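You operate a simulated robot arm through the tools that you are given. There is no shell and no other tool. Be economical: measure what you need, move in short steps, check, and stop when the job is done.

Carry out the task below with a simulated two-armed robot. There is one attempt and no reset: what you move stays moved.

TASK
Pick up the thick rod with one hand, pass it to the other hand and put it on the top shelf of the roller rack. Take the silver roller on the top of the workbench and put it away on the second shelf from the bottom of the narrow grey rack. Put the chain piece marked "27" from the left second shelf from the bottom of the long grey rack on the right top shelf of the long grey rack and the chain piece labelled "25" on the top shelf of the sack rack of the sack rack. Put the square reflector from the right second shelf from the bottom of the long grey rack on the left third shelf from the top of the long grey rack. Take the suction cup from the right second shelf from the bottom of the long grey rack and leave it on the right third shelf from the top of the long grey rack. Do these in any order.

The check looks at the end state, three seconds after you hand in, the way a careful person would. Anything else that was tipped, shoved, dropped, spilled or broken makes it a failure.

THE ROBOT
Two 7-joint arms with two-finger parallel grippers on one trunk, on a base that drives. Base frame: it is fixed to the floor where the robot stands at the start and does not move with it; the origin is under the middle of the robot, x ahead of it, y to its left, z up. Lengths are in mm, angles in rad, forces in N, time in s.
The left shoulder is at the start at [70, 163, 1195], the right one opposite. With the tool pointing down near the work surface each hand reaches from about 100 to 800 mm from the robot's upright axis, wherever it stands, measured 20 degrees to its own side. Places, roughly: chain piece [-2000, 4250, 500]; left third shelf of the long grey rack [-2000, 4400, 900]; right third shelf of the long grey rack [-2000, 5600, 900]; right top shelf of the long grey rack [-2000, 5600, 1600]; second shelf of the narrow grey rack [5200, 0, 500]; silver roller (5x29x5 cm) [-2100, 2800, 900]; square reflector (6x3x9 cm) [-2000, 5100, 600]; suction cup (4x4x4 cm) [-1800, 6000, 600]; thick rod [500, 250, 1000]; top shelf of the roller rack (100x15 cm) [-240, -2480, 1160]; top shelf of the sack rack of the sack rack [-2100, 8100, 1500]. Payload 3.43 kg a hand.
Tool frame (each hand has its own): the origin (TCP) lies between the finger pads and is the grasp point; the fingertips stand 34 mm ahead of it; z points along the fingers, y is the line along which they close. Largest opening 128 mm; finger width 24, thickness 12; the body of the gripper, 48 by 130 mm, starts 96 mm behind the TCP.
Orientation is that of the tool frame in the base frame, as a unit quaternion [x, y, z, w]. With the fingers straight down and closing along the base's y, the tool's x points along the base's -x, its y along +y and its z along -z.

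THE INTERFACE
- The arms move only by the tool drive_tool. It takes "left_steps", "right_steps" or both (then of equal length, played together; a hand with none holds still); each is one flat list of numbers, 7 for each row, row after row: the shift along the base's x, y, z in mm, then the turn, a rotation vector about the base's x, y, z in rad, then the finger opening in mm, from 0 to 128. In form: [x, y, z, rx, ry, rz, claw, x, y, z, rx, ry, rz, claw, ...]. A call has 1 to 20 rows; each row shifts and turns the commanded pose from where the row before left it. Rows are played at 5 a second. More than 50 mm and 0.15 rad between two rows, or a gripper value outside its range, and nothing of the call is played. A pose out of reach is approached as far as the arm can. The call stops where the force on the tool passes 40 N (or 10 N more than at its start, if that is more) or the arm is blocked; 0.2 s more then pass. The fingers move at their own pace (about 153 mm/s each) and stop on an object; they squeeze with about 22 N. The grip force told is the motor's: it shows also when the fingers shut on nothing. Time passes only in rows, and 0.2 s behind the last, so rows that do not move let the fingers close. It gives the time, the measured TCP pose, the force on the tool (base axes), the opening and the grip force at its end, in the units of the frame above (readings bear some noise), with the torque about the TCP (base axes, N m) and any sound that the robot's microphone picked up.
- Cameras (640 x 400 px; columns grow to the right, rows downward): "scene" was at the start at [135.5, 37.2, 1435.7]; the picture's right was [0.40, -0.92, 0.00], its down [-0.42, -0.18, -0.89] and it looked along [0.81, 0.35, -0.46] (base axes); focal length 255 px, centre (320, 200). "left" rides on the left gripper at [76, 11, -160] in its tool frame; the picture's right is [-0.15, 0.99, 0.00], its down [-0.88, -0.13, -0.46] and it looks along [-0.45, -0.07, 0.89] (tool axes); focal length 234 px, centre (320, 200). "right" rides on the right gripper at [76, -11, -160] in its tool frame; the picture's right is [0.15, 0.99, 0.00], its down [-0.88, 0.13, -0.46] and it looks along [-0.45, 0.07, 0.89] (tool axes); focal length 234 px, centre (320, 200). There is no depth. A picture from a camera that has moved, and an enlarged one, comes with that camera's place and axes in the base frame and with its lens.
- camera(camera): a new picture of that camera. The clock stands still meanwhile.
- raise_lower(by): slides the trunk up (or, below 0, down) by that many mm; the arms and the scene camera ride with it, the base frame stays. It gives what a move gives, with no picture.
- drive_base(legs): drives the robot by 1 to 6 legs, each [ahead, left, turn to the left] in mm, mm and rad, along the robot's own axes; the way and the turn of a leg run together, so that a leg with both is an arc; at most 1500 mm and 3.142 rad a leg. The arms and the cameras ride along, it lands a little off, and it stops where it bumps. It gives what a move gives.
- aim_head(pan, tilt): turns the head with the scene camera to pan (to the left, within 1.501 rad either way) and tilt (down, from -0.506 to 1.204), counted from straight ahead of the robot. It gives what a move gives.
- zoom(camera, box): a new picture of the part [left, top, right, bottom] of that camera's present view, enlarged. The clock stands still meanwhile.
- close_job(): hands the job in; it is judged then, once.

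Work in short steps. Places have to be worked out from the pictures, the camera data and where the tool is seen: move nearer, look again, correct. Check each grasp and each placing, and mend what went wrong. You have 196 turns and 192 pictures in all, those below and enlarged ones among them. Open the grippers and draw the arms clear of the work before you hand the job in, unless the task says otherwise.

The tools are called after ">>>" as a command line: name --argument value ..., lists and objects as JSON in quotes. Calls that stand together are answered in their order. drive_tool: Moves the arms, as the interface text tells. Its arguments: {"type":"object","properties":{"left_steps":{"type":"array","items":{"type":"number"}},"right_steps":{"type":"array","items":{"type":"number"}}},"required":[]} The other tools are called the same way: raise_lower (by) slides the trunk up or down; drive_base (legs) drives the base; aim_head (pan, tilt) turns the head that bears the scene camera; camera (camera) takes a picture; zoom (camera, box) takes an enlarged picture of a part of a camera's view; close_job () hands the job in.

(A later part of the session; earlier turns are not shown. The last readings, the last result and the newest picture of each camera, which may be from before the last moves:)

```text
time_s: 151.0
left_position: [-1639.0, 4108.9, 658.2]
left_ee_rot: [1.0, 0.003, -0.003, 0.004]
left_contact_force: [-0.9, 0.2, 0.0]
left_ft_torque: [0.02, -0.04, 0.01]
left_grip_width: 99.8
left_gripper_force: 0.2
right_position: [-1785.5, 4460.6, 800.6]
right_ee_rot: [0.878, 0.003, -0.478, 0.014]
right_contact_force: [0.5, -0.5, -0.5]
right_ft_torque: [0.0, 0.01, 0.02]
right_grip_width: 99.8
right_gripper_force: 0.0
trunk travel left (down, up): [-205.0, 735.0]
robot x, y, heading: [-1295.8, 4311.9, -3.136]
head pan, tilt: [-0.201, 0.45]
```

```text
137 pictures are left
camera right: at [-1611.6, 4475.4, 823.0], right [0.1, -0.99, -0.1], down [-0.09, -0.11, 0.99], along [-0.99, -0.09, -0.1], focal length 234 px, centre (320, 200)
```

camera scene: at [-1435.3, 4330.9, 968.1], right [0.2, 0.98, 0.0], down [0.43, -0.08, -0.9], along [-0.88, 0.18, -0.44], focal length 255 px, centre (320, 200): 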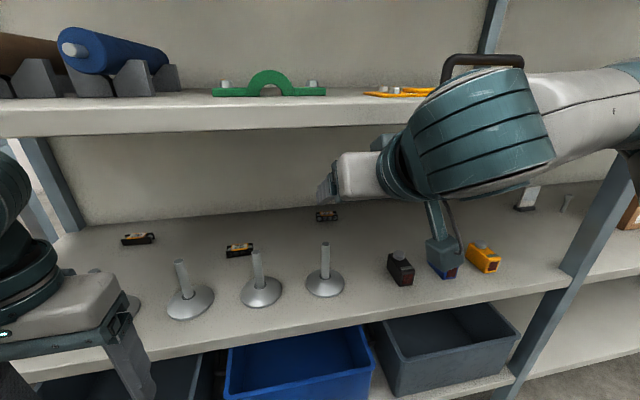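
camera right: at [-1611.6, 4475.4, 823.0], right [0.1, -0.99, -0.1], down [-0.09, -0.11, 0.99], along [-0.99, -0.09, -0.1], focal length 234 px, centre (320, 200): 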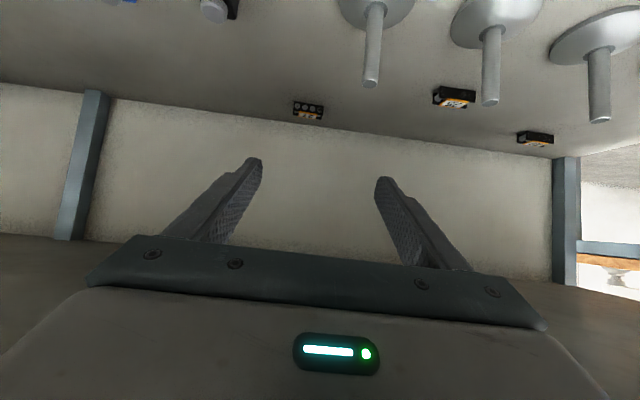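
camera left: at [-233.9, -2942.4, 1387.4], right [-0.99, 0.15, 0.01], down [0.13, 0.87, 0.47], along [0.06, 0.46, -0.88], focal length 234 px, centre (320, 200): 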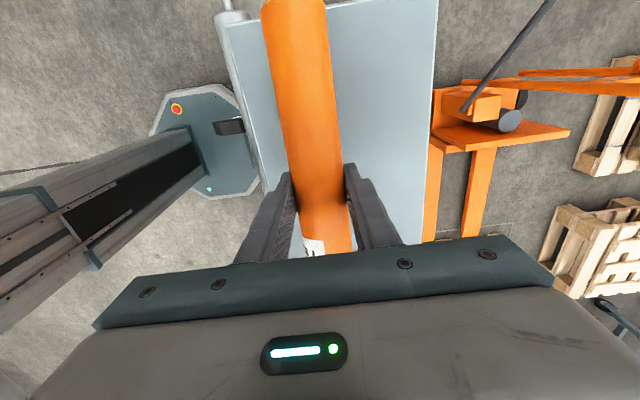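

"27" is at ≈[-2103, 4481, 578]. The hand is inside the opening; I advance diagonally to just before the piece.

>>> drive_tool --right_steps '[-42, 3.5, -26, 0, 0, 0, 110, -42, 3.5, -26, 0, 0, 0, 110, -42, 3.5, -26, 0, 0, 0, 110, -42, 3.5, -26, 0, 0, 0, 110, -36, 3, -26, 0, 0, 0, 110, -20, 3, -26, 0, 0, 0, 110]'

>>> camera --camera "right"

>>> camera --camera "scene"

```text
time_s: 152.4
left_position: [-1639.3, 4109.8, 657.8]
left_ee_rot: [1.0, 0.004, -0.004, 0.003]
left_contact_force: [0.3, -0.5, -0.2]
left_ft_torque: [-0.02, 0.0, 0.02]
left_grip_width: 100.1
left_gripper_force: 0.1
right_position: [-2010.9, 4482.6, 643.0]
right_ee_rot: [0.878, 0.002, -0.479, 0.012]
right_contact_force: [-0.9, 0.1, 0.1]
right_ft_torque: [-0.02, 0.01, 0.02]
right_grip_width: 110.0
right_gripper_force: 0.1
trunk travel left (down, up): [-205.0, 735.0]
robot x, y, heading: [-1295.1, 4315.0, -3.139]
head pan, tilt: [-0.201, 0.45]
```

```text
136 pictures are left
camera right: at [-1836.6, 4497.2, 664.7], right [0.1, -0.99, -0.1], down [-0.09, -0.11, 0.99], along [-0.99, -0.09, -0.1], focal length 234 px, centre (320, 200)
```

right: 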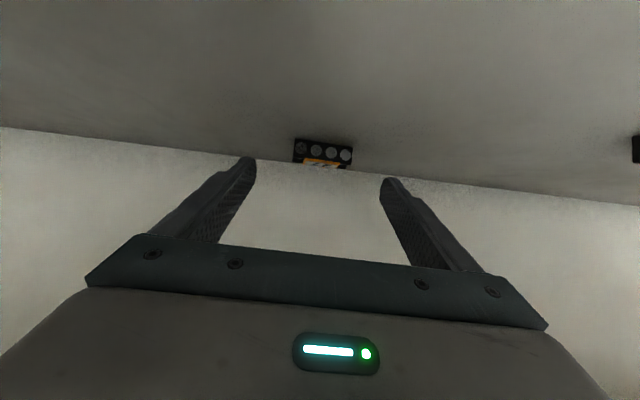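

```text
135 pictures are left
camera scene: at [-1434.8, 4331.0, 968.3], right [0.2, 0.98, 0.0], down [0.43, -0.09, -0.9], along [-0.88, 0.18, -0.44], focal length 255 px, centre (320, 200)
```

scene: 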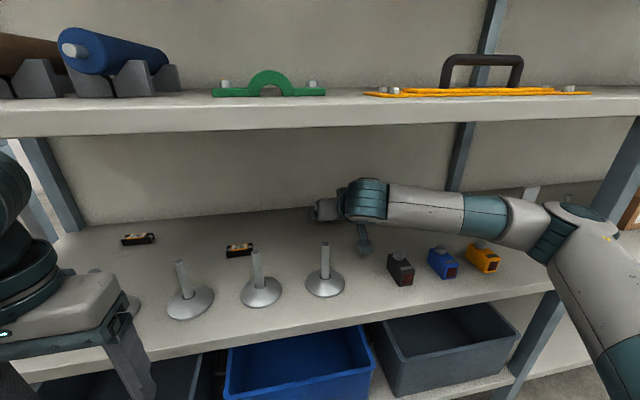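

The piece is centred at y≈4477, z≈570–596, front at x≈-2103. I go in to TCP [-2087, 4477, 603].

>>> drive_tool --right_steps '[-20, -3, -20, 0, 0, 0, 110, -28, -2, -12, 0, 0, 0, 110, -28, 0, -8, 0, 0, 0, 110, 0, 0, 0, 0, 0, 0, 110]'

>>> camera --camera "right"

```text
time_s: 153.4
left_position: [-1637.5, 4108.5, 660.3]
left_ee_rot: [1.0, 0.003, -0.005, 0.002]
left_contact_force: [-0.6, 0.4, 0.4]
left_ft_torque: [-0.02, 0.04, 0.0]
left_grip_width: 100.0
left_gripper_force: 0.0
right_position: [-2084.1, 4476.2, 610.3]
right_ee_rot: [0.876, 0.004, -0.481, 0.014]
right_contact_force: [12.9, -0.3, 15.4]
right_ft_torque: [0.93, -0.03, -0.69]
right_grip_width: 109.4
right_gripper_force: 0.1
trunk travel left (down, up): [-205.0, 735.0]
robot x, y, heading: [-1294.5, 4311.1, -3.139]
head pan, tilt: [-0.201, 0.45]
```

```text
134 pictures are left
camera right: at [-1909.4, 4491.0, 630.1], right [0.1, -0.99, -0.1], down [-0.08, -0.11, 0.99], along [-0.99, -0.09, -0.09], focal length 234 px, centre (320, 200)
```

right: 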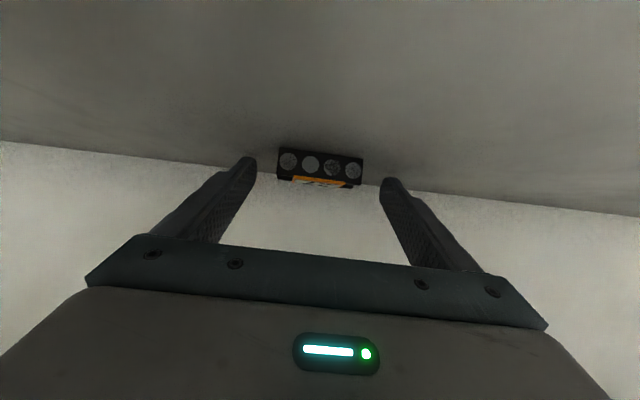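

Fingertips touch the shelf lightly (≈15 N); the piece is between them. I raise 4 mm and close.

>>> drive_tool --right_steps '[0, 0, 4, 0, 0, 0, 110, -4, 0, 0, 0, 0, 0, 80, 0, 0, 0, 0, 0, 0, 50, 0, 0, 0, 0, 0, 0, 40, 0, 0, 0, 0, 0, 0, 40]'

>>> camera --camera "right"

```text
time_s: 154.6
left_position: [-1640.2, 4109.6, 659.1]
left_ee_rot: [1.0, 0.004, -0.003, 0.003]
left_contact_force: [0.1, -0.1, 0.0]
left_ft_torque: [0.04, -0.01, 0.02]
left_grip_width: 100.0
left_gripper_force: 0.1
right_position: [-2090.1, 4477.4, 610.2]
right_ee_rot: [0.877, 0.003, -0.48, 0.014]
right_contact_force: [-2.6, 2.6, 4.8]
right_ft_torque: [0.22, 0.14, 0.06]
right_grip_width: 62.2
right_gripper_force: 21.9
trunk travel left (down, up): [-205.0, 735.0]
robot x, y, heading: [-1296.2, 4315.0, -3.136]
head pan, tilt: [-0.201, 0.45]
```

```text
133 pictures are left
camera right: at [-1915.1, 4491.6, 631.0], right [0.1, -0.99, -0.1], down [-0.09, -0.11, 0.99], along [-0.99, -0.09, -0.1], focal length 234 px, centre (320, 200)
```

right: 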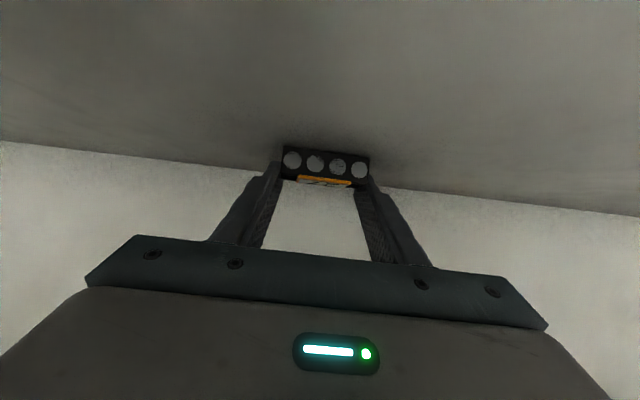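

Gripped (62 mm). I lift slightly and retreat along the entry path.

>>> drive_tool --right_steps '[0, 0, 8, 0, 0, 0, 40, 25, 0, 16, 0, 0, 0, 40, 35, 0, 22, 0, 0, 0, 40, 42, -3, 26, 0, 0, 0, 40, 42, -3, 26, 0, 0, 0, 40, 42, -3, 26, 0, 0, 0, 40]'

>>> camera --camera "right"

>>> camera --camera "scene"

```text
time_s: 156.0
left_position: [-1639.9, 4108.9, 658.1]
left_ee_rot: [1.0, 0.003, -0.004, 0.002]
left_contact_force: [0.2, -1.4, -0.5]
left_ft_torque: [0.0, -0.01, 0.04]
left_grip_width: 100.0
left_gripper_force: 0.0
right_position: [-1902.3, 4468.0, 732.4]
right_ee_rot: [0.877, 0.002, -0.48, 0.012]
right_contact_force: [0.4, -0.7, -1.4]
right_ft_torque: [-0.02, 0.02, 0.0]
right_grip_width: 62.2
right_gripper_force: 21.8
trunk travel left (down, up): [-205.0, 735.0]
robot x, y, heading: [-1294.5, 4313.0, -3.141]
head pan, tilt: [-0.201, 0.45]
```

```text
132 pictures are left
camera right: at [-1727.0, 4482.6, 755.0], right [0.1, -0.99, -0.1], down [-0.09, -0.11, 0.99], along [-0.99, -0.09, -0.1], focal length 234 px, centre (320, 200)
```

right: 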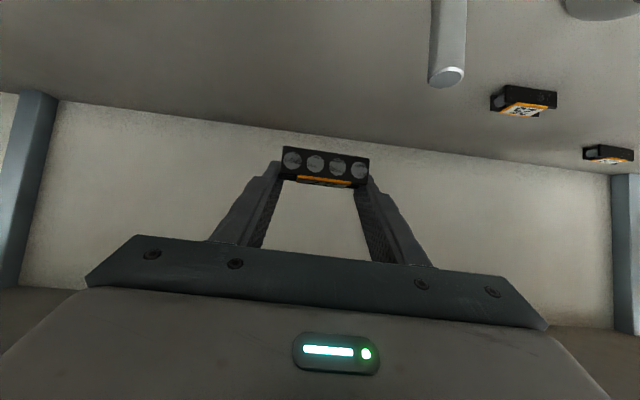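

```text
131 pictures are left
camera scene: at [-1434.4, 4330.7, 968.3], right [0.19, 0.98, 0.0], down [0.43, -0.08, -0.9], along [-0.88, 0.18, -0.44], focal length 255 px, centre (320, 200)
```

scene: 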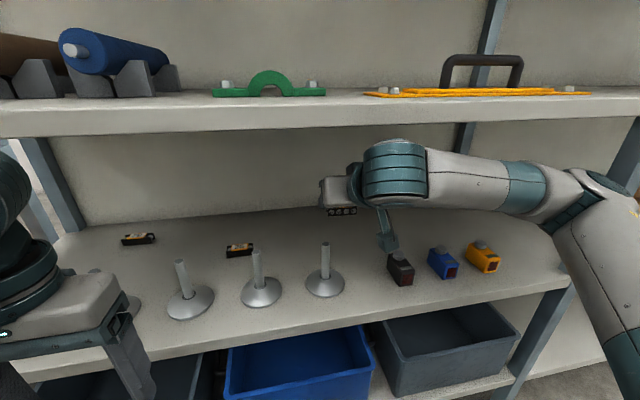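

"27" is firmly held. I withdraw the right hand fully while pitching the left hand forward for "25".

>>> drive_tool --right_steps '[28, 4, 0, 0, 0, 0, 40, 28, 4, 0, 0, 0, 0, 40, 28, 4, 0, 0, 0, 0, 40, 28, 4, 0, 0, 0, 0, 40, 28, 4, 0, 0, 0, 0, 40, 28, 4, 0, 0, 0, 0, 40, 28, 4, 0, 0, 0, 0, 40]' --left_steps '[-21, 13, 20, 0, 0.143, 0, 110, -21, 13, 20, 0, 0.143, 0, 110, -21, 13, 20, 0, 0.143, 0, 110, -21, 13, 20, 0, 0.143, 0, 110, -21, 13, 20, 0, 0.143, 0, 110, -21, 13, 20, 0, 0.143, 0, 110, -21, 13, 20, 0, 0.143, 0, 110]'

>>> camera --camera "left"

>>> camera --camera "scene"

```text
time_s: 157.6
left_position: [-1792.0, 4186.4, 797.0]
left_ee_rot: [0.875, 0.006, -0.484, 0.0]
left_contact_force: [0.1, -0.1, 0.1]
left_ft_torque: [0.04, -0.01, -0.02]
left_grip_width: 109.9
left_gripper_force: 0.2
left hand out of reach, approached as far as the arm can: row 7
right_position: [-1793.6, 4466.9, 794.9]
right_ee_rot: [0.878, 0.002, -0.479, 0.013]
right_contact_force: [0.2, 0.0, -0.3]
right_ft_torque: [0.03, 0.03, 0.02]
right_grip_width: 62.2
right_gripper_force: 21.7
right hand out of reach, approached as far as the arm can: row 3, 4, 5, 6, 7
trunk travel left (down, up): [-205.0, 735.0]
robot x, y, heading: [-1293.1, 4313.7, -3.137]
head pan, tilt: [-0.201, 0.45]
```

```text
130 pictures are left
camera left: at [-1615.2, 4177.0, 817.3], right [-0.07, -0.99, 0.12], down [-0.08, 0.12, 0.99], along [-0.99, 0.06, -0.09], focal length 234 px, centre (320, 200)
```

left: 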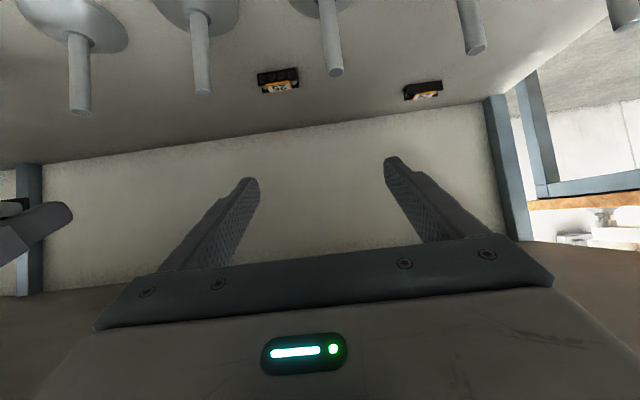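

```text
129 pictures are left
camera scene: at [-1433.9, 4330.2, 968.5], right [0.19, 0.98, 0.0], down [0.43, -0.08, -0.9], along [-0.88, 0.18, -0.43], focal length 255 px, centre (320, 200)
```

scene: 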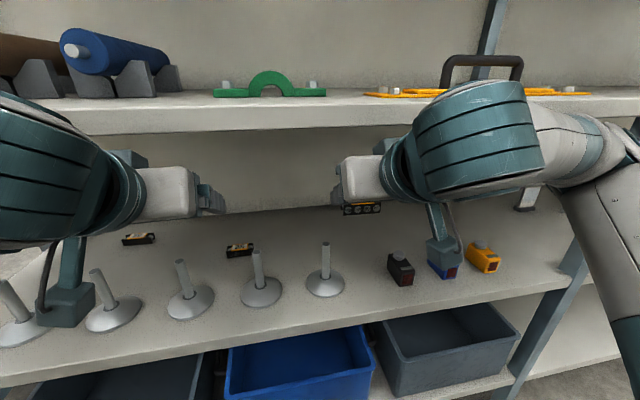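

"25" is at ≈[-1970, 4241, 582], behind hook stems (tops ≈666). I set a slightly steeper pitch (42° below horizontal) to clear stems and the shelf above, and move in stepwise.

>>> drive_tool --left_steps '[0, 10, 0, 0, -0.086, 0, 112, 0, 10, 0, 0, -0.086, 0, 112, -34, 16, -36, 0, 0, 0, 112, -34, 19, -36, 0, 0, 0, 112, -17, 0, -22, 0, 0, 0, 112, -18, 0, -22, 0, 0, 0, 112, -17, 0, -19, 0, 0, 0, 112, -18, 0, -19, 0, 0, 0, 112]'

>>> camera --camera "left"

>>> camera --camera "scene"

```text
refused: row 3 steps farther than a row can; nothing moved
```

```text
128 pictures are left
camera left: at [-1615.2, 4177.0, 817.3], right [-0.07, -0.99, 0.12], down [-0.08, 0.12, 0.99], along [-0.99, 0.06, -0.09], focal length 234 px, centre (320, 200)
```

left: 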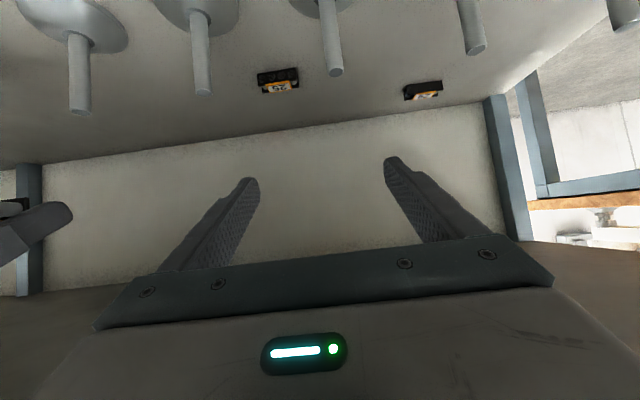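

```text
127 pictures are left
camera scene: at [-1433.9, 4330.2, 968.5], right [0.19, 0.98, 0.0], down [0.43, -0.08, -0.9], along [-0.88, 0.18, -0.43], focal length 255 px, centre (320, 200)
```

scene: 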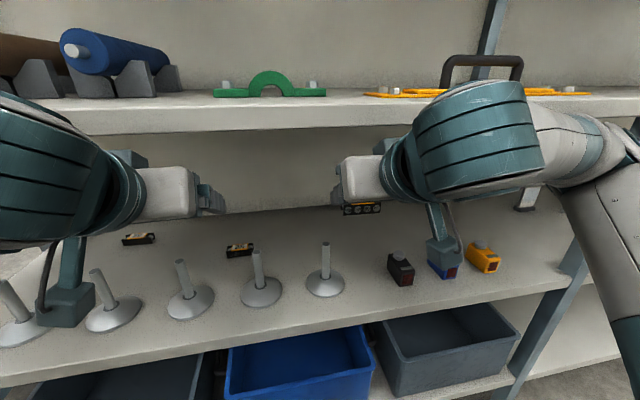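

Row 3 was a touch too long; I repeat with shorter rows.

>>> drive_tool --left_steps '[0, 14, 0, 0, -0.086, 0, 112, 0, 14, 0, 0, -0.086, 0, 112, -24, 13, -25, 0, 0, 0, 112, -22, 14, -24, 0, 0, 0, 112, -22, 0, -23, 0, 0, 0, 112, -17, 0, -22, 0, 0, 0, 112, -18, 0, -22, 0, 0, 0, 112, -17, 0, -19, 0, 0, 0, 112, -18, 0, -19, 0, 0, 0, 112]'

>>> camera --camera "left"

>>> camera --camera "scene"

```text
time_s: 159.6
left_position: [-1927.4, 4181.6, 658.3]
left_ee_rot: [0.912, 0.013, -0.41, -0.001]
left_contact_force: [-0.2, -0.1, 0.3]
left_ft_torque: [0.0, 0.02, -0.02]
left_grip_width: 111.7
left_gripper_force: 0.0
left hand out of reach, approached as far as the arm can: row 1, 2, 3, 4, 9
right_position: [-1787.7, 4461.6, 797.9]
right_ee_rot: [0.875, 0.008, -0.483, 0.013]
right_contact_force: [-0.2, 0.3, -1.6]
right_ft_torque: [0.01, 0.0, -0.01]
right_grip_width: 62.1
right_gripper_force: 21.5
trunk travel left (down, up): [-205.0, 735.0]
robot x, y, heading: [-1299.7, 4311.5, -3.126]
head pan, tilt: [-0.201, 0.45]
```

```text
126 pictures are left
camera left: at [-1757.2, 4174.5, 706.5], right [-0.08, -0.99, 0.1], down [-0.25, 0.11, 0.96], along [-0.97, 0.05, -0.25], focal length 234 px, centre (320, 200)
```

left: 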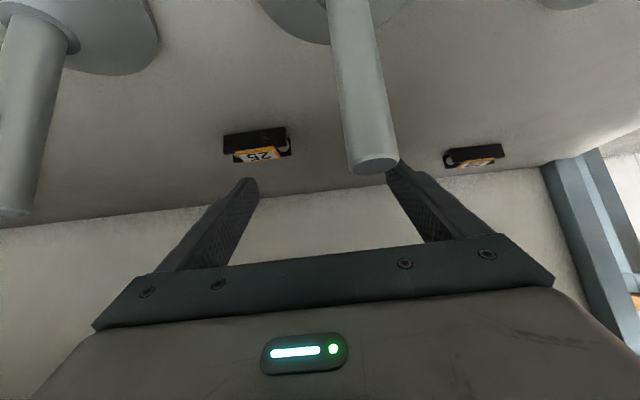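

```text
125 pictures are left
camera scene: at [-1426.3, 4326.3, 968.2], right [0.19, 0.98, 0.0], down [0.42, -0.08, -0.91], along [-0.89, 0.17, -0.42], focal length 255 px, centre (320, 200)
```

scene: 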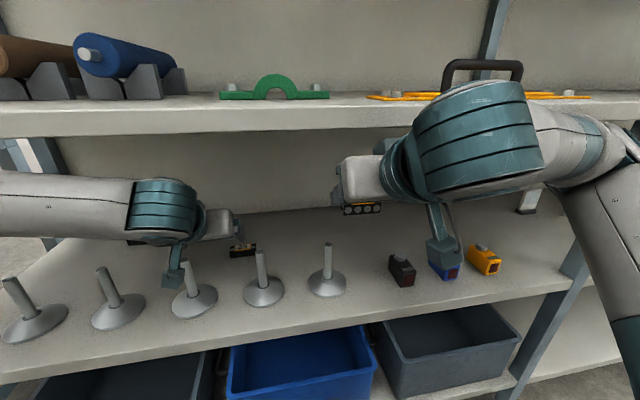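

The sideways part wasn't followed while the arm was folded; now extended, I shift +62 mm in y.

>>> drive_tool --left_steps '[0, 20, 0, 0, 0, 0, 112, 0, 21, 0, 0, 0, 0, 112, 0, 21, 0, 0, 0, 0, 112]'

>>> camera --camera "left"

```text
time_s: 160.4
left_position: [-1923.2, 4184.6, 660.4]
left_ee_rot: [0.913, 0.01, -0.408, -0.002]
left_contact_force: [-0.8, -0.6, -0.1]
left_ft_torque: [-0.02, -0.03, -0.01]
left_grip_width: 112.1
left_gripper_force: 0.0
left hand out of reach, approached as far as the arm can: row 1, 2, 3
right_position: [-1787.5, 4461.0, 799.0]
right_ee_rot: [0.876, 0.007, -0.483, 0.011]
right_contact_force: [-0.4, 0.5, -1.0]
right_ft_torque: [0.0, 0.01, 0.0]
right_grip_width: 61.8
right_gripper_force: 21.8
trunk travel left (down, up): [-205.0, 735.0]
robot x, y, heading: [-1295.1, 4313.6, -3.128]
head pan, tilt: [-0.201, 0.45]
```

```text
124 pictures are left
camera left: at [-1752.8, 4175.3, 709.6], right [-0.08, -0.99, 0.1], down [-0.25, 0.11, 0.96], along [-0.96, 0.05, -0.26], focal length 234 px, centre (320, 200)
```

left: 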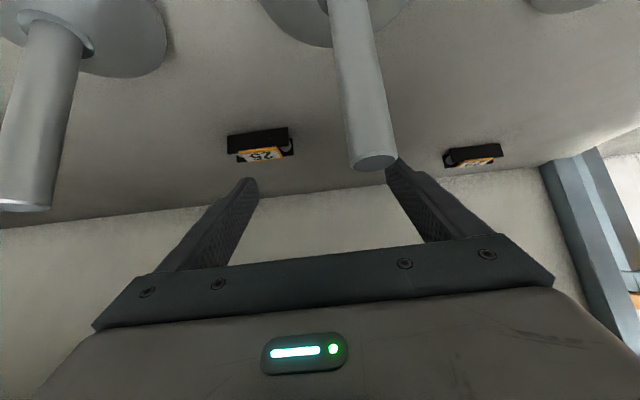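

Inward motion is limited, so I shift the base 62 mm to its right instead.

>>> drive_base --legs '[[0, -62, 0]]'

>>> camera --camera "left"

>>> camera --camera "scene"

```text
time_s: 161.4
left_position: [-1924.2, 4243.8, 666.2]
left_ee_rot: [0.911, 0.011, -0.412, -0.002]
left_contact_force: [-0.1, 0.5, -0.2]
left_ft_torque: [0.01, -0.01, -0.01]
left_grip_width: 112.1
left_gripper_force: 0.0
right_position: [-1787.9, 4523.6, 802.0]
right_ee_rot: [0.876, 0.008, -0.483, 0.013]
right_contact_force: [-0.9, 0.5, -1.6]
right_ft_torque: [-0.02, -0.02, -0.02]
right_grip_width: 61.8
right_gripper_force: 22.0
trunk travel left (down, up): [-205.0, 735.0]
robot x, y, heading: [-1291.8, 4370.3, -3.132]
head pan, tilt: [-0.201, 0.45]
```

```text
123 pictures are left
camera left: at [-1753.6, 4236.4, 714.7], right [-0.08, -0.99, 0.1], down [-0.24, 0.11, 0.96], along [-0.97, 0.05, -0.25], focal length 234 px, centre (320, 200)
```

left: 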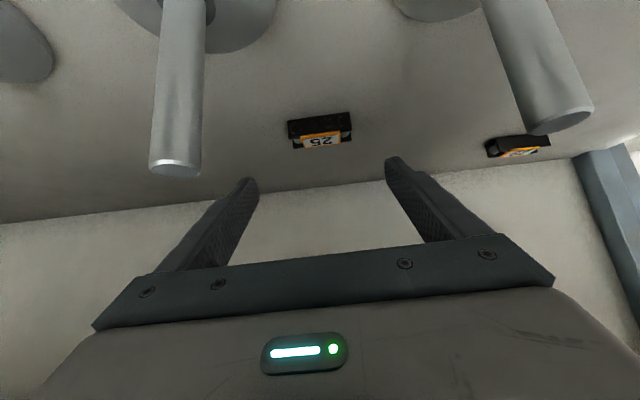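

```text
122 pictures are left
camera scene: at [-1426.3, 4387.2, 970.4], right [0.19, 0.98, 0.0], down [0.42, -0.08, -0.91], along [-0.89, 0.17, -0.43], focal length 255 px, centre (320, 200)
```

scene: 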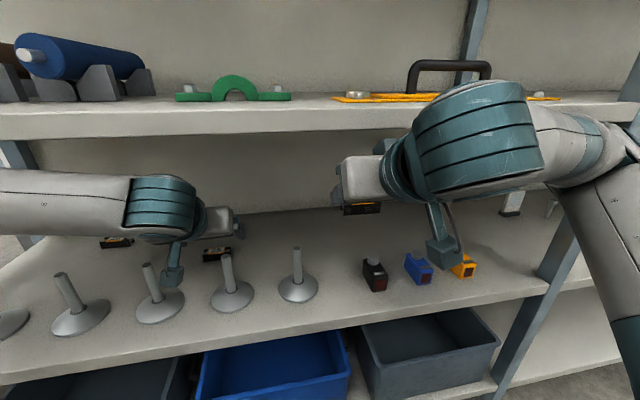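

Aligned: "25" is centred between the fingers. I go down along the axis in short steps.

>>> drive_tool --left_steps '[-12, -1, -14, 0, 0, 0, 112, -12, -1, -14, 0, 0, 0, 112, -10, -1, -10, 0, 0, 0, 112, -4, 0, -6, 0, 0, 0, 112, 0, 0, -4, 0, 0, 0, 112, 0, 0, 0, 0, 0, 0, 112]'

>>> camera --camera "left"

```text
time_s: 162.8
left_position: [-1958.5, 4229.5, 625.8]
left_ee_rot: [0.909, 0.014, -0.416, 0.001]
left_contact_force: [0.0, -0.7, 0.3]
left_ft_torque: [-0.03, 0.04, -0.02]
left_grip_width: 112.0
left_gripper_force: 0.0
left hand out of reach, approached as far as the arm can: row 2, 4
right_position: [-1786.9, 4525.1, 801.3]
right_ee_rot: [0.875, 0.008, -0.484, 0.016]
right_contact_force: [-0.5, -0.7, -0.6]
right_ft_torque: [-0.01, 0.02, 0.01]
right_grip_width: 62.0
right_gripper_force: 22.4
trunk travel left (down, up): [-205.0, 735.0]
robot x, y, heading: [-1293.6, 4371.7, -3.122]
head pan, tilt: [-0.201, 0.45]
```

```text
121 pictures are left
camera left: at [-1786.2, 4223.4, 673.4], right [-0.07, -0.99, 0.1], down [-0.24, 0.12, 0.96], along [-0.97, 0.04, -0.24], focal length 234 px, centre (320, 200)
```

left: 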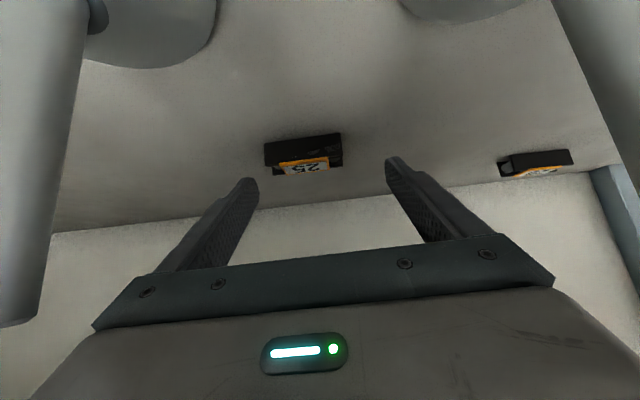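

Slightly off in y (12 mm) but the piece is between the fingers; I descend the last 10 mm and close, letting it self-centre.

>>> drive_tool --left_steps '[-4, 0, -5, 0, 0, 0, 112, -3, 0, -4, 0, 0, 0, 112, 0, 0, 0, 0, 0, 0, 90, 0, 0, 0, 0, 0, 0, 70, 0, 0, 0, 0, 0, 0, 40, 0, 0, 0, 0, 0, 0, 40, 0, 0, 0, 0, 0, 0, 40]'

>>> camera --camera "left"

```text
time_s: 164.4
left_position: [-1963.6, 4226.3, 620.4]
left_ee_rot: [0.909, 0.014, -0.416, 0.002]
left_contact_force: [0.2, -1.7, 6.9]
left_ft_torque: [-0.32, -0.04, 0.04]
left_grip_width: 60.3
left_gripper_force: 21.9
left hand out of reach, approached as far as the arm can: row 1
right_position: [-1786.0, 4524.8, 800.8]
right_ee_rot: [0.874, 0.008, -0.485, 0.017]
right_contact_force: [0.4, 0.1, -1.5]
right_ft_torque: [0.01, 0.01, -0.02]
right_grip_width: 61.7
right_gripper_force: 22.2
trunk travel left (down, up): [-205.0, 735.0]
robot x, y, heading: [-1294.4, 4375.7, -3.122]
head pan, tilt: [-0.201, 0.45]
```

```text
120 pictures are left
camera left: at [-1792.3, 4220.1, 667.2], right [-0.07, -0.99, 0.1], down [-0.23, 0.12, 0.97], along [-0.97, 0.04, -0.24], focal length 234 px, centre (320, 200)
```

left: 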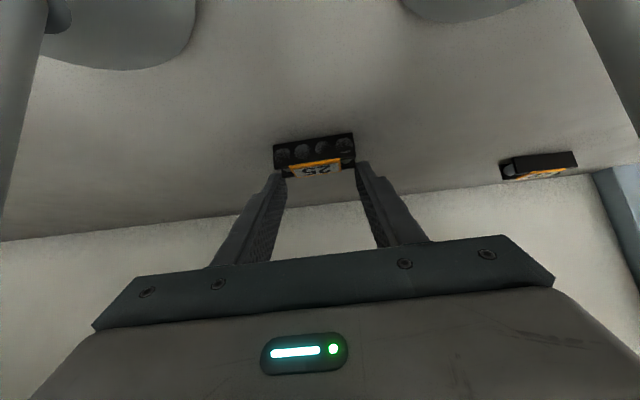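

Gripped at 60 mm. I lift and retreat along the entry path.

>>> drive_tool --left_steps '[3, 0, 6, 0, 0, 0, 40, 10, 0, 10, 0, 0, 0, 40, 14, 0, 15, 0, 0, 0, 40, 16, 0, 18, 0, 0, 0, 40, 18, 0, 20, 0, 0, 0, 40, 18, 0, 20, 0, 0, 0, 40, 22, -5, 20, 0, 0, 0, 40, 22, -5, 20, 0, 0, 0, 40]'

>>> camera --camera "left"

>>> camera --camera "scene"

```text
time_s: 165.6
left_position: [-1914.9, 4225.4, 615.8]
left_ee_rot: [0.929, 0.015, -0.369, -0.002]
left_contact_force: [-7.6, 5.8, 21.9]
left_ft_torque: [-0.08, -0.31, 0.21]
left_grip_width: 60.8
left_gripper_force: 21.4
right_position: [-1796.3, 4523.8, 791.7]
right_ee_rot: [0.88, 0.008, -0.475, 0.01]
right_contact_force: [0.3, -0.9, -0.3]
right_ft_torque: [-0.01, -0.01, -0.01]
right_grip_width: 61.5
right_gripper_force: 22.5
trunk travel left (down, up): [-205.0, 735.0]
robot x, y, heading: [-1293.3, 4380.3, -3.132]
head pan, tilt: [-0.201, 0.45]
stopped in row 5 (left hand): the force on the tool passed its limit at 59 N (the readings are from after the stop); the commanded pose is now the measured one
```

```text
119 pictures are left
camera left: at [-1748.7, 4219.2, 679.0], right [-0.08, -0.99, 0.09], down [-0.33, 0.11, 0.94], along [-0.94, 0.05, -0.34], focal length 234 px, centre (320, 200)
```

left: 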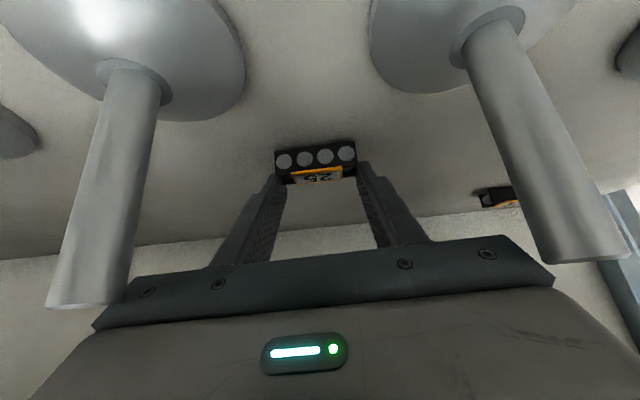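

```text
118 pictures are left
camera scene: at [-1437.1, 4386.8, 966.6], right [0.19, 0.98, 0.01], down [0.43, -0.07, -0.9], along [-0.88, 0.17, -0.44], focal length 255 px, centre (320, 200)
```

scene: 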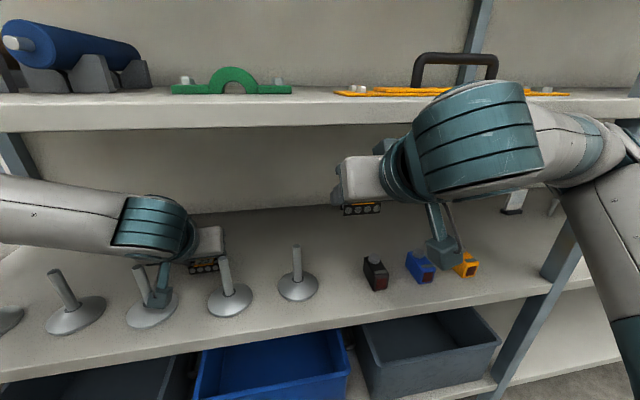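

The hand was pressed down when the arm hit its folding limit (tips/piece on the shelf). I lift with the trunk instead, then will back out with the base.

>>> raise_lower --by 25

>>> camera --camera "left"

>>> camera --camera "scene"

```text
time_s: 165.9
left_position: [-1913.7, 4225.7, 615.1]
left_ee_rot: [0.931, 0.018, -0.365, -0.002]
left_contact_force: [-10.6, 8.8, 30.3]
left_ft_torque: [0.62, -1.38, 0.68]
left_grip_width: 60.4
left_gripper_force: 22.0
right_position: [-1796.2, 4523.6, 795.1]
right_ee_rot: [0.88, 0.009, -0.475, 0.012]
right_contact_force: [-0.3, 0.5, -0.3]
right_ft_torque: [0.01, -0.01, -0.02]
right_grip_width: 61.6
right_gripper_force: 21.9
trunk travel left (down, up): [-206.0, 734.0]
robot x, y, heading: [-1291.8, 4377.1, -3.129]
head pan, tilt: [-0.201, 0.45]
stopped: the force on the tool passed its limit at 46 N (the readings are from after the stop); the commanded pose is now the measured one
```

```text
117 pictures are left
camera left: at [-1747.2, 4219.4, 679.0], right [-0.08, -0.99, 0.08], down [-0.34, 0.1, 0.94], along [-0.94, 0.04, -0.34], focal length 234 px, centre (320, 200)
```

left: 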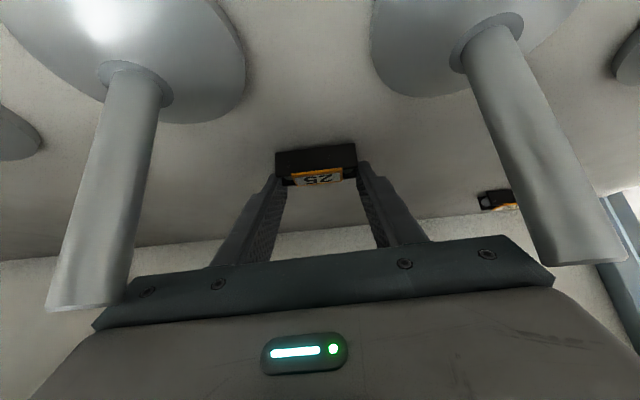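

```text
116 pictures are left
camera scene: at [-1435.4, 4388.6, 970.7], right [0.19, 0.98, 0.01], down [0.43, -0.07, -0.9], along [-0.88, 0.17, -0.44], focal length 255 px, centre (320, 200)
```

scene: 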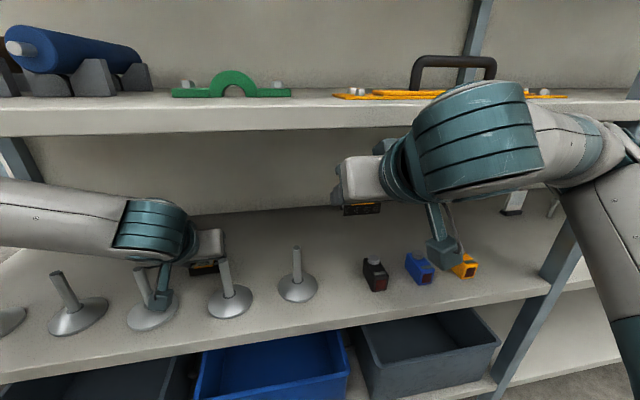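

Force rose, so something above the arm is blocking it. I look left along the left arm.

>>> aim_head --pan 0.7 --tilt 0.4

>>> camera --camera "scene"

```text
time_s: 167.1
left_position: [-1912.6, 4224.9, 613.9]
left_ee_rot: [0.93, 0.018, -0.366, 0.0]
left_contact_force: [-9.4, 2.2, 16.7]
left_ft_torque: [0.67, -0.81, 0.29]
left_grip_width: 60.0
left_gripper_force: 21.3
right_position: [-1794.8, 4523.4, 793.3]
right_ee_rot: [0.879, 0.008, -0.476, 0.011]
right_contact_force: [-0.1, 0.1, -1.0]
right_ft_torque: [0.02, 0.0, 0.0]
right_grip_width: 61.4
right_gripper_force: 22.1
trunk travel left (down, up): [-206.0, 734.0]
robot x, y, heading: [-1290.4, 4380.2, -3.131]
head pan, tilt: [0.7, 0.4]
```

```text
115 pictures are left
camera scene: at [-1415.0, 4310.1, 973.2], right [-0.65, 0.76, 0.0], down [0.3, 0.26, -0.92], along [-0.7, -0.6, -0.4], focal length 255 px, centre (320, 200)
```

scene: 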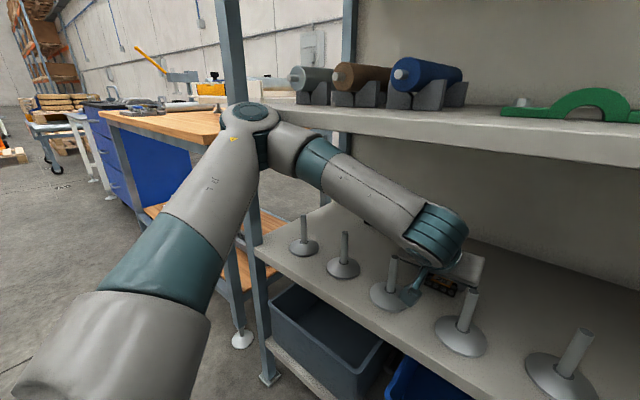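

The left elbow is wedged against the front edge of the upper shelf. I back the base 40 mm to free it (fingers stay between the stems), then lift with the trunk.

>>> drive_base --legs '[[-40, 0, 0]]'

>>> camera --camera "scene"

>>> camera --camera "left"

```text
time_s: 168.0
left_position: [-1870.0, 4232.1, 619.5]
left_ee_rot: [0.929, 0.013, -0.37, 0.002]
left_contact_force: [0.1, -0.5, -0.1]
left_ft_torque: [0.01, -0.01, -0.01]
left_grip_width: 60.4
left_gripper_force: 22.4
right_position: [-1751.1, 4529.3, 796.7]
right_ee_rot: [0.878, 0.007, -0.478, 0.015]
right_contact_force: [-0.3, -0.5, -1.2]
right_ft_torque: [-0.03, 0.0, -0.03]
right_grip_width: 61.6
right_gripper_force: 22.0
trunk travel left (down, up): [-206.0, 734.0]
robot x, y, heading: [-1250.7, 4380.9, -3.13]
head pan, tilt: [0.7, 0.4]
```

```text
114 pictures are left
camera scene: at [-1371.1, 4317.9, 974.4], right [-0.65, 0.76, 0.0], down [0.29, 0.25, -0.92], along [-0.7, -0.6, -0.39], focal length 255 px, centre (320, 200)
```

scene: 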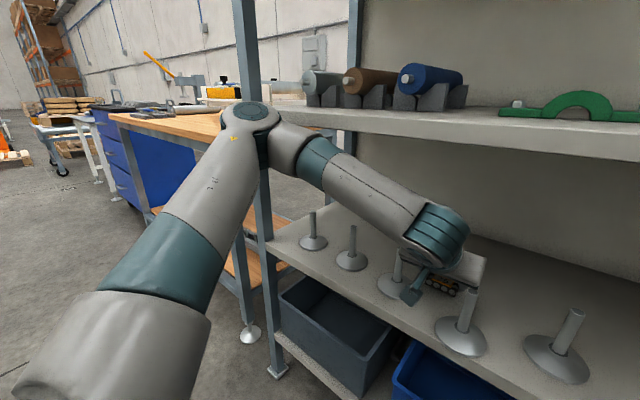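

```text
113 pictures are left
camera left: at [-1704.1, 4225.9, 683.3], right [-0.08, -0.99, 0.1], down [-0.33, 0.12, 0.94], along [-0.94, 0.04, -0.34], focal length 234 px, centre (320, 200)
```

left: 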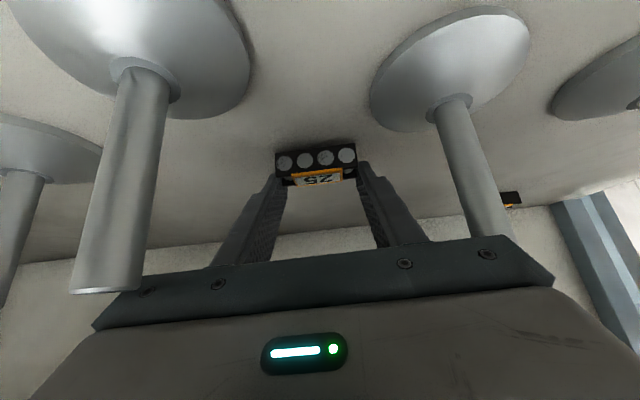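

The elbow is free and "25" is held, but the gripper's bar dragged one hook stand (third) about 40 mm forward; I'll set it back later. I raise the trunk to clear the stems.

>>> raise_lower --by 60

>>> camera --camera "scene"

>>> camera --camera "left"

```text
time_s: 169.0
left_position: [-1871.6, 4231.9, 679.4]
left_ee_rot: [0.929, 0.013, -0.369, 0.002]
left_contact_force: [0.0, -0.3, -0.9]
left_ft_torque: [-0.02, 0.0, -0.03]
left_grip_width: 60.1
left_gripper_force: 22.3
right_position: [-1752.7, 4529.3, 855.1]
right_ee_rot: [0.878, 0.007, -0.478, 0.015]
right_contact_force: [-0.1, 0.6, -1.2]
right_ft_torque: [-0.01, 0.05, 0.01]
right_grip_width: 61.5
right_gripper_force: 22.2
trunk travel left (down, up): [-266.0, 674.0]
robot x, y, heading: [-1253.0, 4380.9, -3.129]
head pan, tilt: [0.7, 0.4]
```

```text
112 pictures are left
camera scene: at [-1372.1, 4317.9, 1034.1], right [-0.65, 0.76, 0.0], down [0.3, 0.25, -0.92], along [-0.7, -0.6, -0.39], focal length 255 px, centre (320, 200)
```

scene: 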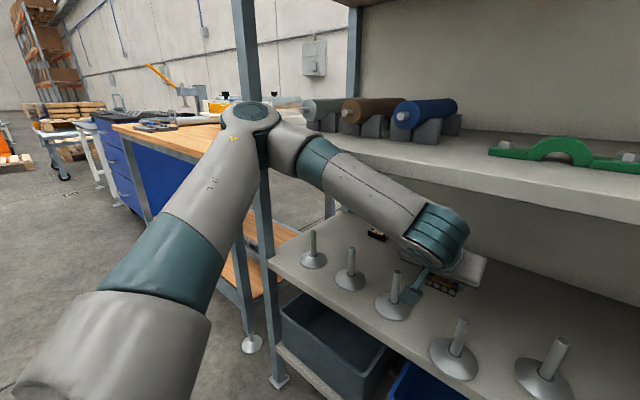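

```text
111 pictures are left
camera left: at [-1704.7, 4225.9, 742.5], right [-0.08, -0.99, 0.1], down [-0.33, 0.12, 0.94], along [-0.94, 0.04, -0.34], focal length 234 px, centre (320, 200)
```

left: 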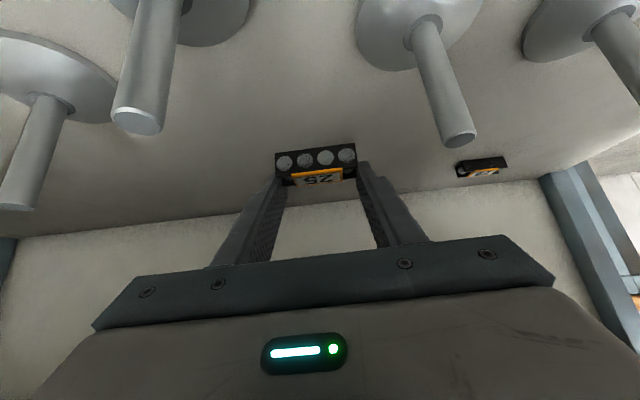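

All stands are upright; only the third is out of its row (x≈-1784 instead of ≈-1834). I back out gradually while rising.

>>> drive_base --legs '[[-30, 0, 0]]'

>>> raise_lower --by 30

>>> drive_base --legs '[[-200, 0, 0]]'

>>> aim_head --pan 0.1 --tilt 0.5

>>> camera --camera "scene"

```text
time_s: 169.8
left_position: [-1839.2, 4232.6, 680.0]
left_ee_rot: [0.929, 0.013, -0.37, 0.002]
left_contact_force: [0.5, -0.6, -0.9]
left_ft_torque: [0.01, -0.03, 0.02]
left_grip_width: 60.6
left_gripper_force: 22.3
right_position: [-1720.5, 4531.5, 856.5]
right_ee_rot: [0.878, 0.005, -0.479, 0.014]
right_contact_force: [0.7, -0.1, -1.0]
right_ft_torque: [-0.03, 0.01, 0.0]
right_grip_width: 61.2
right_gripper_force: 22.0
trunk travel left (down, up): [-266.0, 674.0]
robot x, y, heading: [-1222.0, 4379.8, -3.128]
head pan, tilt: [0.7, 0.4]
```

```text
time_s: 170.6
left_position: [-1840.8, 4233.6, 708.3]
left_ee_rot: [0.929, 0.013, -0.369, 0.002]
left_contact_force: [0.5, -0.4, -1.6]
left_ft_torque: [0.02, 0.0, -0.01]
left_grip_width: 60.2
left_gripper_force: 21.7
right_position: [-1722.3, 4530.3, 885.6]
right_ee_rot: [0.878, 0.006, -0.478, 0.015]
right_contact_force: [-0.4, -1.0, -1.8]
right_ft_torque: [0.01, 0.03, 0.01]
right_grip_width: 61.4
right_gripper_force: 21.9
trunk travel left (down, up): [-296.0, 644.0]
robot x, y, heading: [-1219.5, 4377.0, -3.13]
head pan, tilt: [0.7, 0.4]
```

```text
time_s: 172.2
left_position: [-1641.2, 4237.1, 710.4]
left_ee_rot: [0.929, 0.01, -0.37, 0.001]
left_contact_force: [0.8, 0.1, -0.6]
left_ft_torque: [0.02, 0.02, -0.02]
left_grip_width: 60.1
left_gripper_force: 22.1
right_position: [-1522.2, 4533.8, 886.6]
right_ee_rot: [0.878, 0.005, -0.478, 0.014]
right_contact_force: [0.6, 0.1, -0.5]
right_ft_torque: [0.0, 0.01, 0.01]
right_grip_width: 61.3
right_gripper_force: 22.4
trunk travel left (down, up): [-296.0, 644.0]
robot x, y, heading: [-1026.2, 4378.2, -3.132]
head pan, tilt: [0.7, 0.4]
```

```text
time_s: 173.2
left_position: [-1641.4, 4237.1, 710.2]
left_ee_rot: [0.929, 0.012, -0.37, 0.002]
left_contact_force: [-0.6, -0.5, -1.2]
left_ft_torque: [0.03, -0.06, 0.02]
left_grip_width: 60.1
left_gripper_force: 22.0
right_position: [-1523.9, 4534.9, 885.0]
right_ee_rot: [0.878, 0.003, -0.478, 0.013]
right_contact_force: [-0.2, 0.6, -0.9]
right_ft_torque: [0.0, -0.01, 0.01]
right_grip_width: 61.3
right_gripper_force: 21.8
trunk travel left (down, up): [-296.0, 644.0]
robot x, y, heading: [-1024.2, 4381.4, -3.129]
head pan, tilt: [0.099, 0.499]
```

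```text
110 pictures are left
camera scene: at [-1163.0, 4371.2, 1055.0], right [-0.11, 0.99, 0.0], down [0.48, 0.05, -0.88], along [-0.87, -0.1, -0.48], focal length 255 px, centre (320, 200)
```

scene: 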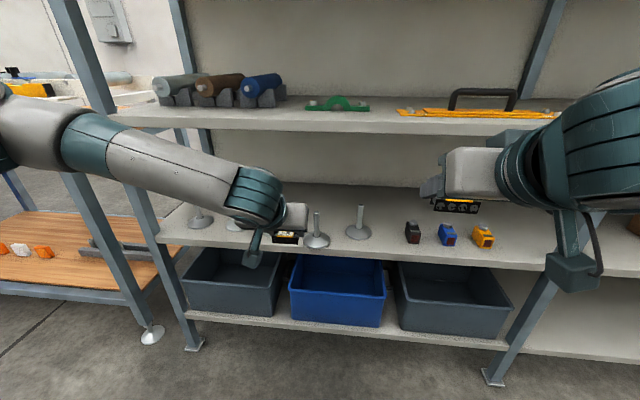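

Clear of the rack with both pieces held. I drive along to the right bay and raise the trunk to see the top shelf.

>>> drive_base --legs '[[0, -1050, 0]]'

>>> aim_head --pan -0.1 --tilt 0.4

>>> camera --camera "scene"

>>> raise_lower --by 640

>>> camera --camera "scene"

```text
time_s: 178.7
left_position: [-1641.1, 5329.1, 708.5]
left_ee_rot: [0.929, -0.001, -0.369, -0.003]
left_contact_force: [-1.1, -0.9, -1.3]
left_ft_torque: [0.02, 0.0, 0.01]
left_grip_width: 60.3
left_gripper_force: 22.2
right_position: [-1513.5, 5624.2, 884.2]
right_ee_rot: [0.878, -0.008, -0.478, 0.008]
right_contact_force: [0.3, 0.7, -0.5]
right_ft_torque: [0.0, 0.02, 0.02]
right_grip_width: 61.2
right_gripper_force: 21.5
trunk travel left (down, up): [-296.0, 644.0]
robot x, y, heading: [-1018.9, 5460.8, 3.121]
head pan, tilt: [0.099, 0.499]
```

```text
time_s: 179.4
left_position: [-1639.5, 5330.1, 709.2]
left_ee_rot: [0.929, -0.001, -0.369, -0.003]
left_contact_force: [-0.5, 0.1, -1.0]
left_ft_torque: [-0.02, -0.02, 0.01]
left_grip_width: 60.3
left_gripper_force: 21.7
right_position: [-1512.6, 5623.8, 885.1]
right_ee_rot: [0.878, -0.008, -0.478, 0.007]
right_contact_force: [0.0, 0.1, -0.6]
right_ft_torque: [0.0, 0.0, 0.02]
right_grip_width: 61.0
right_gripper_force: 21.8
trunk travel left (down, up): [-296.0, 644.0]
robot x, y, heading: [-1017.5, 5455.3, 3.116]
head pan, tilt: [-0.099, 0.4]
```

```text
109 pictures are left
camera scene: at [-1159.2, 5469.0, 1064.1], right [0.12, 0.99, 0.0], down [0.39, -0.05, -0.92], along [-0.91, 0.11, -0.39], focal length 255 px, centre (320, 200)
```

scene: 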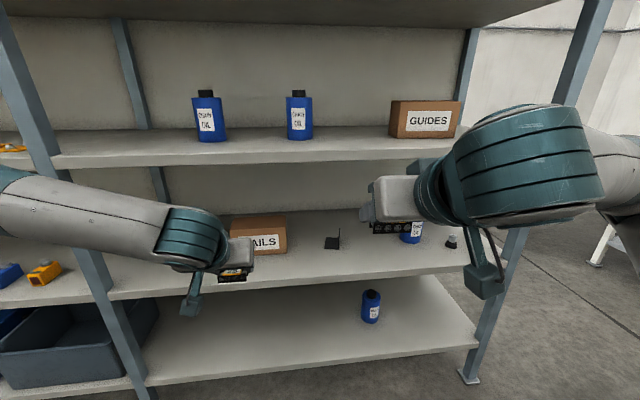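

```text
refused: 640 is not a number from -400 to 400
```

```text
108 pictures are left
camera scene: at [-1159.2, 5469.0, 1064.1], right [0.12, 0.99, 0.0], down [0.39, -0.05, -0.92], along [-0.91, 0.11, -0.39], focal length 255 px, centre (320, 200)
```

scene: 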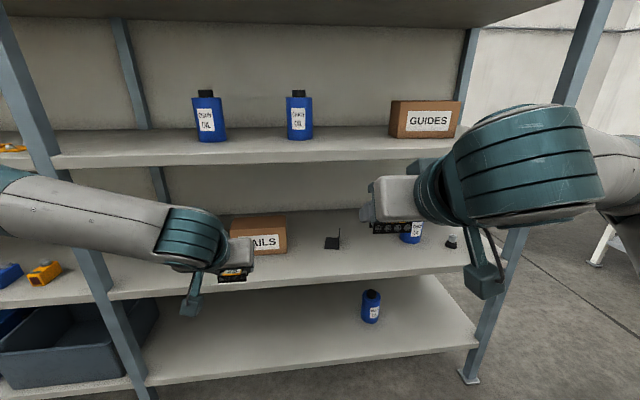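

The right bay is visible (suction cup at ≈[-1845, 6007]). The trunk moves at most 400 per call, so I raise in two steps.

>>> raise_lower --by 400

>>> raise_lower --by 244

>>> camera --camera "scene"

```text
time_s: 183.2
left_position: [-1639.4, 5330.2, 1109.8]
left_ee_rot: [0.929, -0.001, -0.37, -0.003]
left_contact_force: [-0.2, 0.3, -0.9]
left_ft_torque: [-0.03, -0.04, -0.01]
left_grip_width: 60.3
left_gripper_force: 22.2
right_position: [-1512.0, 5623.0, 1285.7]
right_ee_rot: [0.878, -0.007, -0.478, 0.008]
right_contact_force: [-0.2, -0.2, -0.6]
right_ft_torque: [-0.01, 0.0, 0.0]
right_grip_width: 61.2
right_gripper_force: 22.0
trunk travel left (down, up): [-696.0, 244.0]
robot x, y, heading: [-1018.2, 5456.4, 3.123]
head pan, tilt: [-0.099, 0.4]
```

```text
time_s: 185.8
left_position: [-1641.0, 5329.6, 1353.6]
left_ee_rot: [0.929, -0.001, -0.369, -0.004]
left_contact_force: [-0.1, 0.3, -0.7]
left_ft_torque: [-0.02, 0.0, 0.01]
left_grip_width: 60.1
left_gripper_force: 21.9
right_position: [-1513.3, 5623.8, 1529.2]
right_ee_rot: [0.878, -0.008, -0.479, 0.007]
right_contact_force: [0.2, 0.6, -1.1]
right_ft_torque: [0.0, 0.03, 0.02]
right_grip_width: 61.5
right_gripper_force: 22.0
trunk travel left (down, up): [-940.0, 0.0]
robot x, y, heading: [-1017.3, 5457.2, 3.129]
head pan, tilt: [-0.099, 0.4]
```

```text
107 pictures are left
camera scene: at [-1159.6, 5469.1, 1707.8], right [0.12, 0.99, 0.0], down [0.39, -0.05, -0.92], along [-0.91, 0.11, -0.39], focal length 255 px, centre (320, 200)
```

scene: 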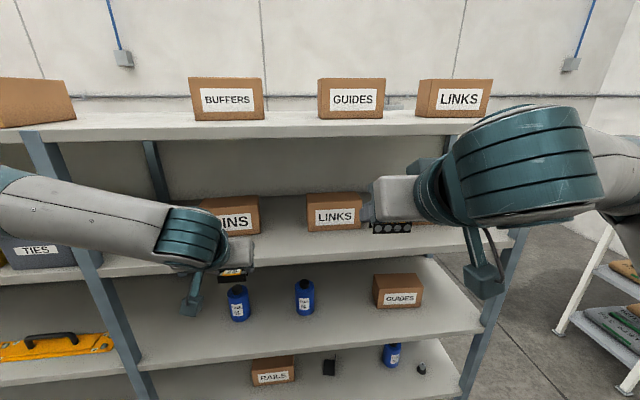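

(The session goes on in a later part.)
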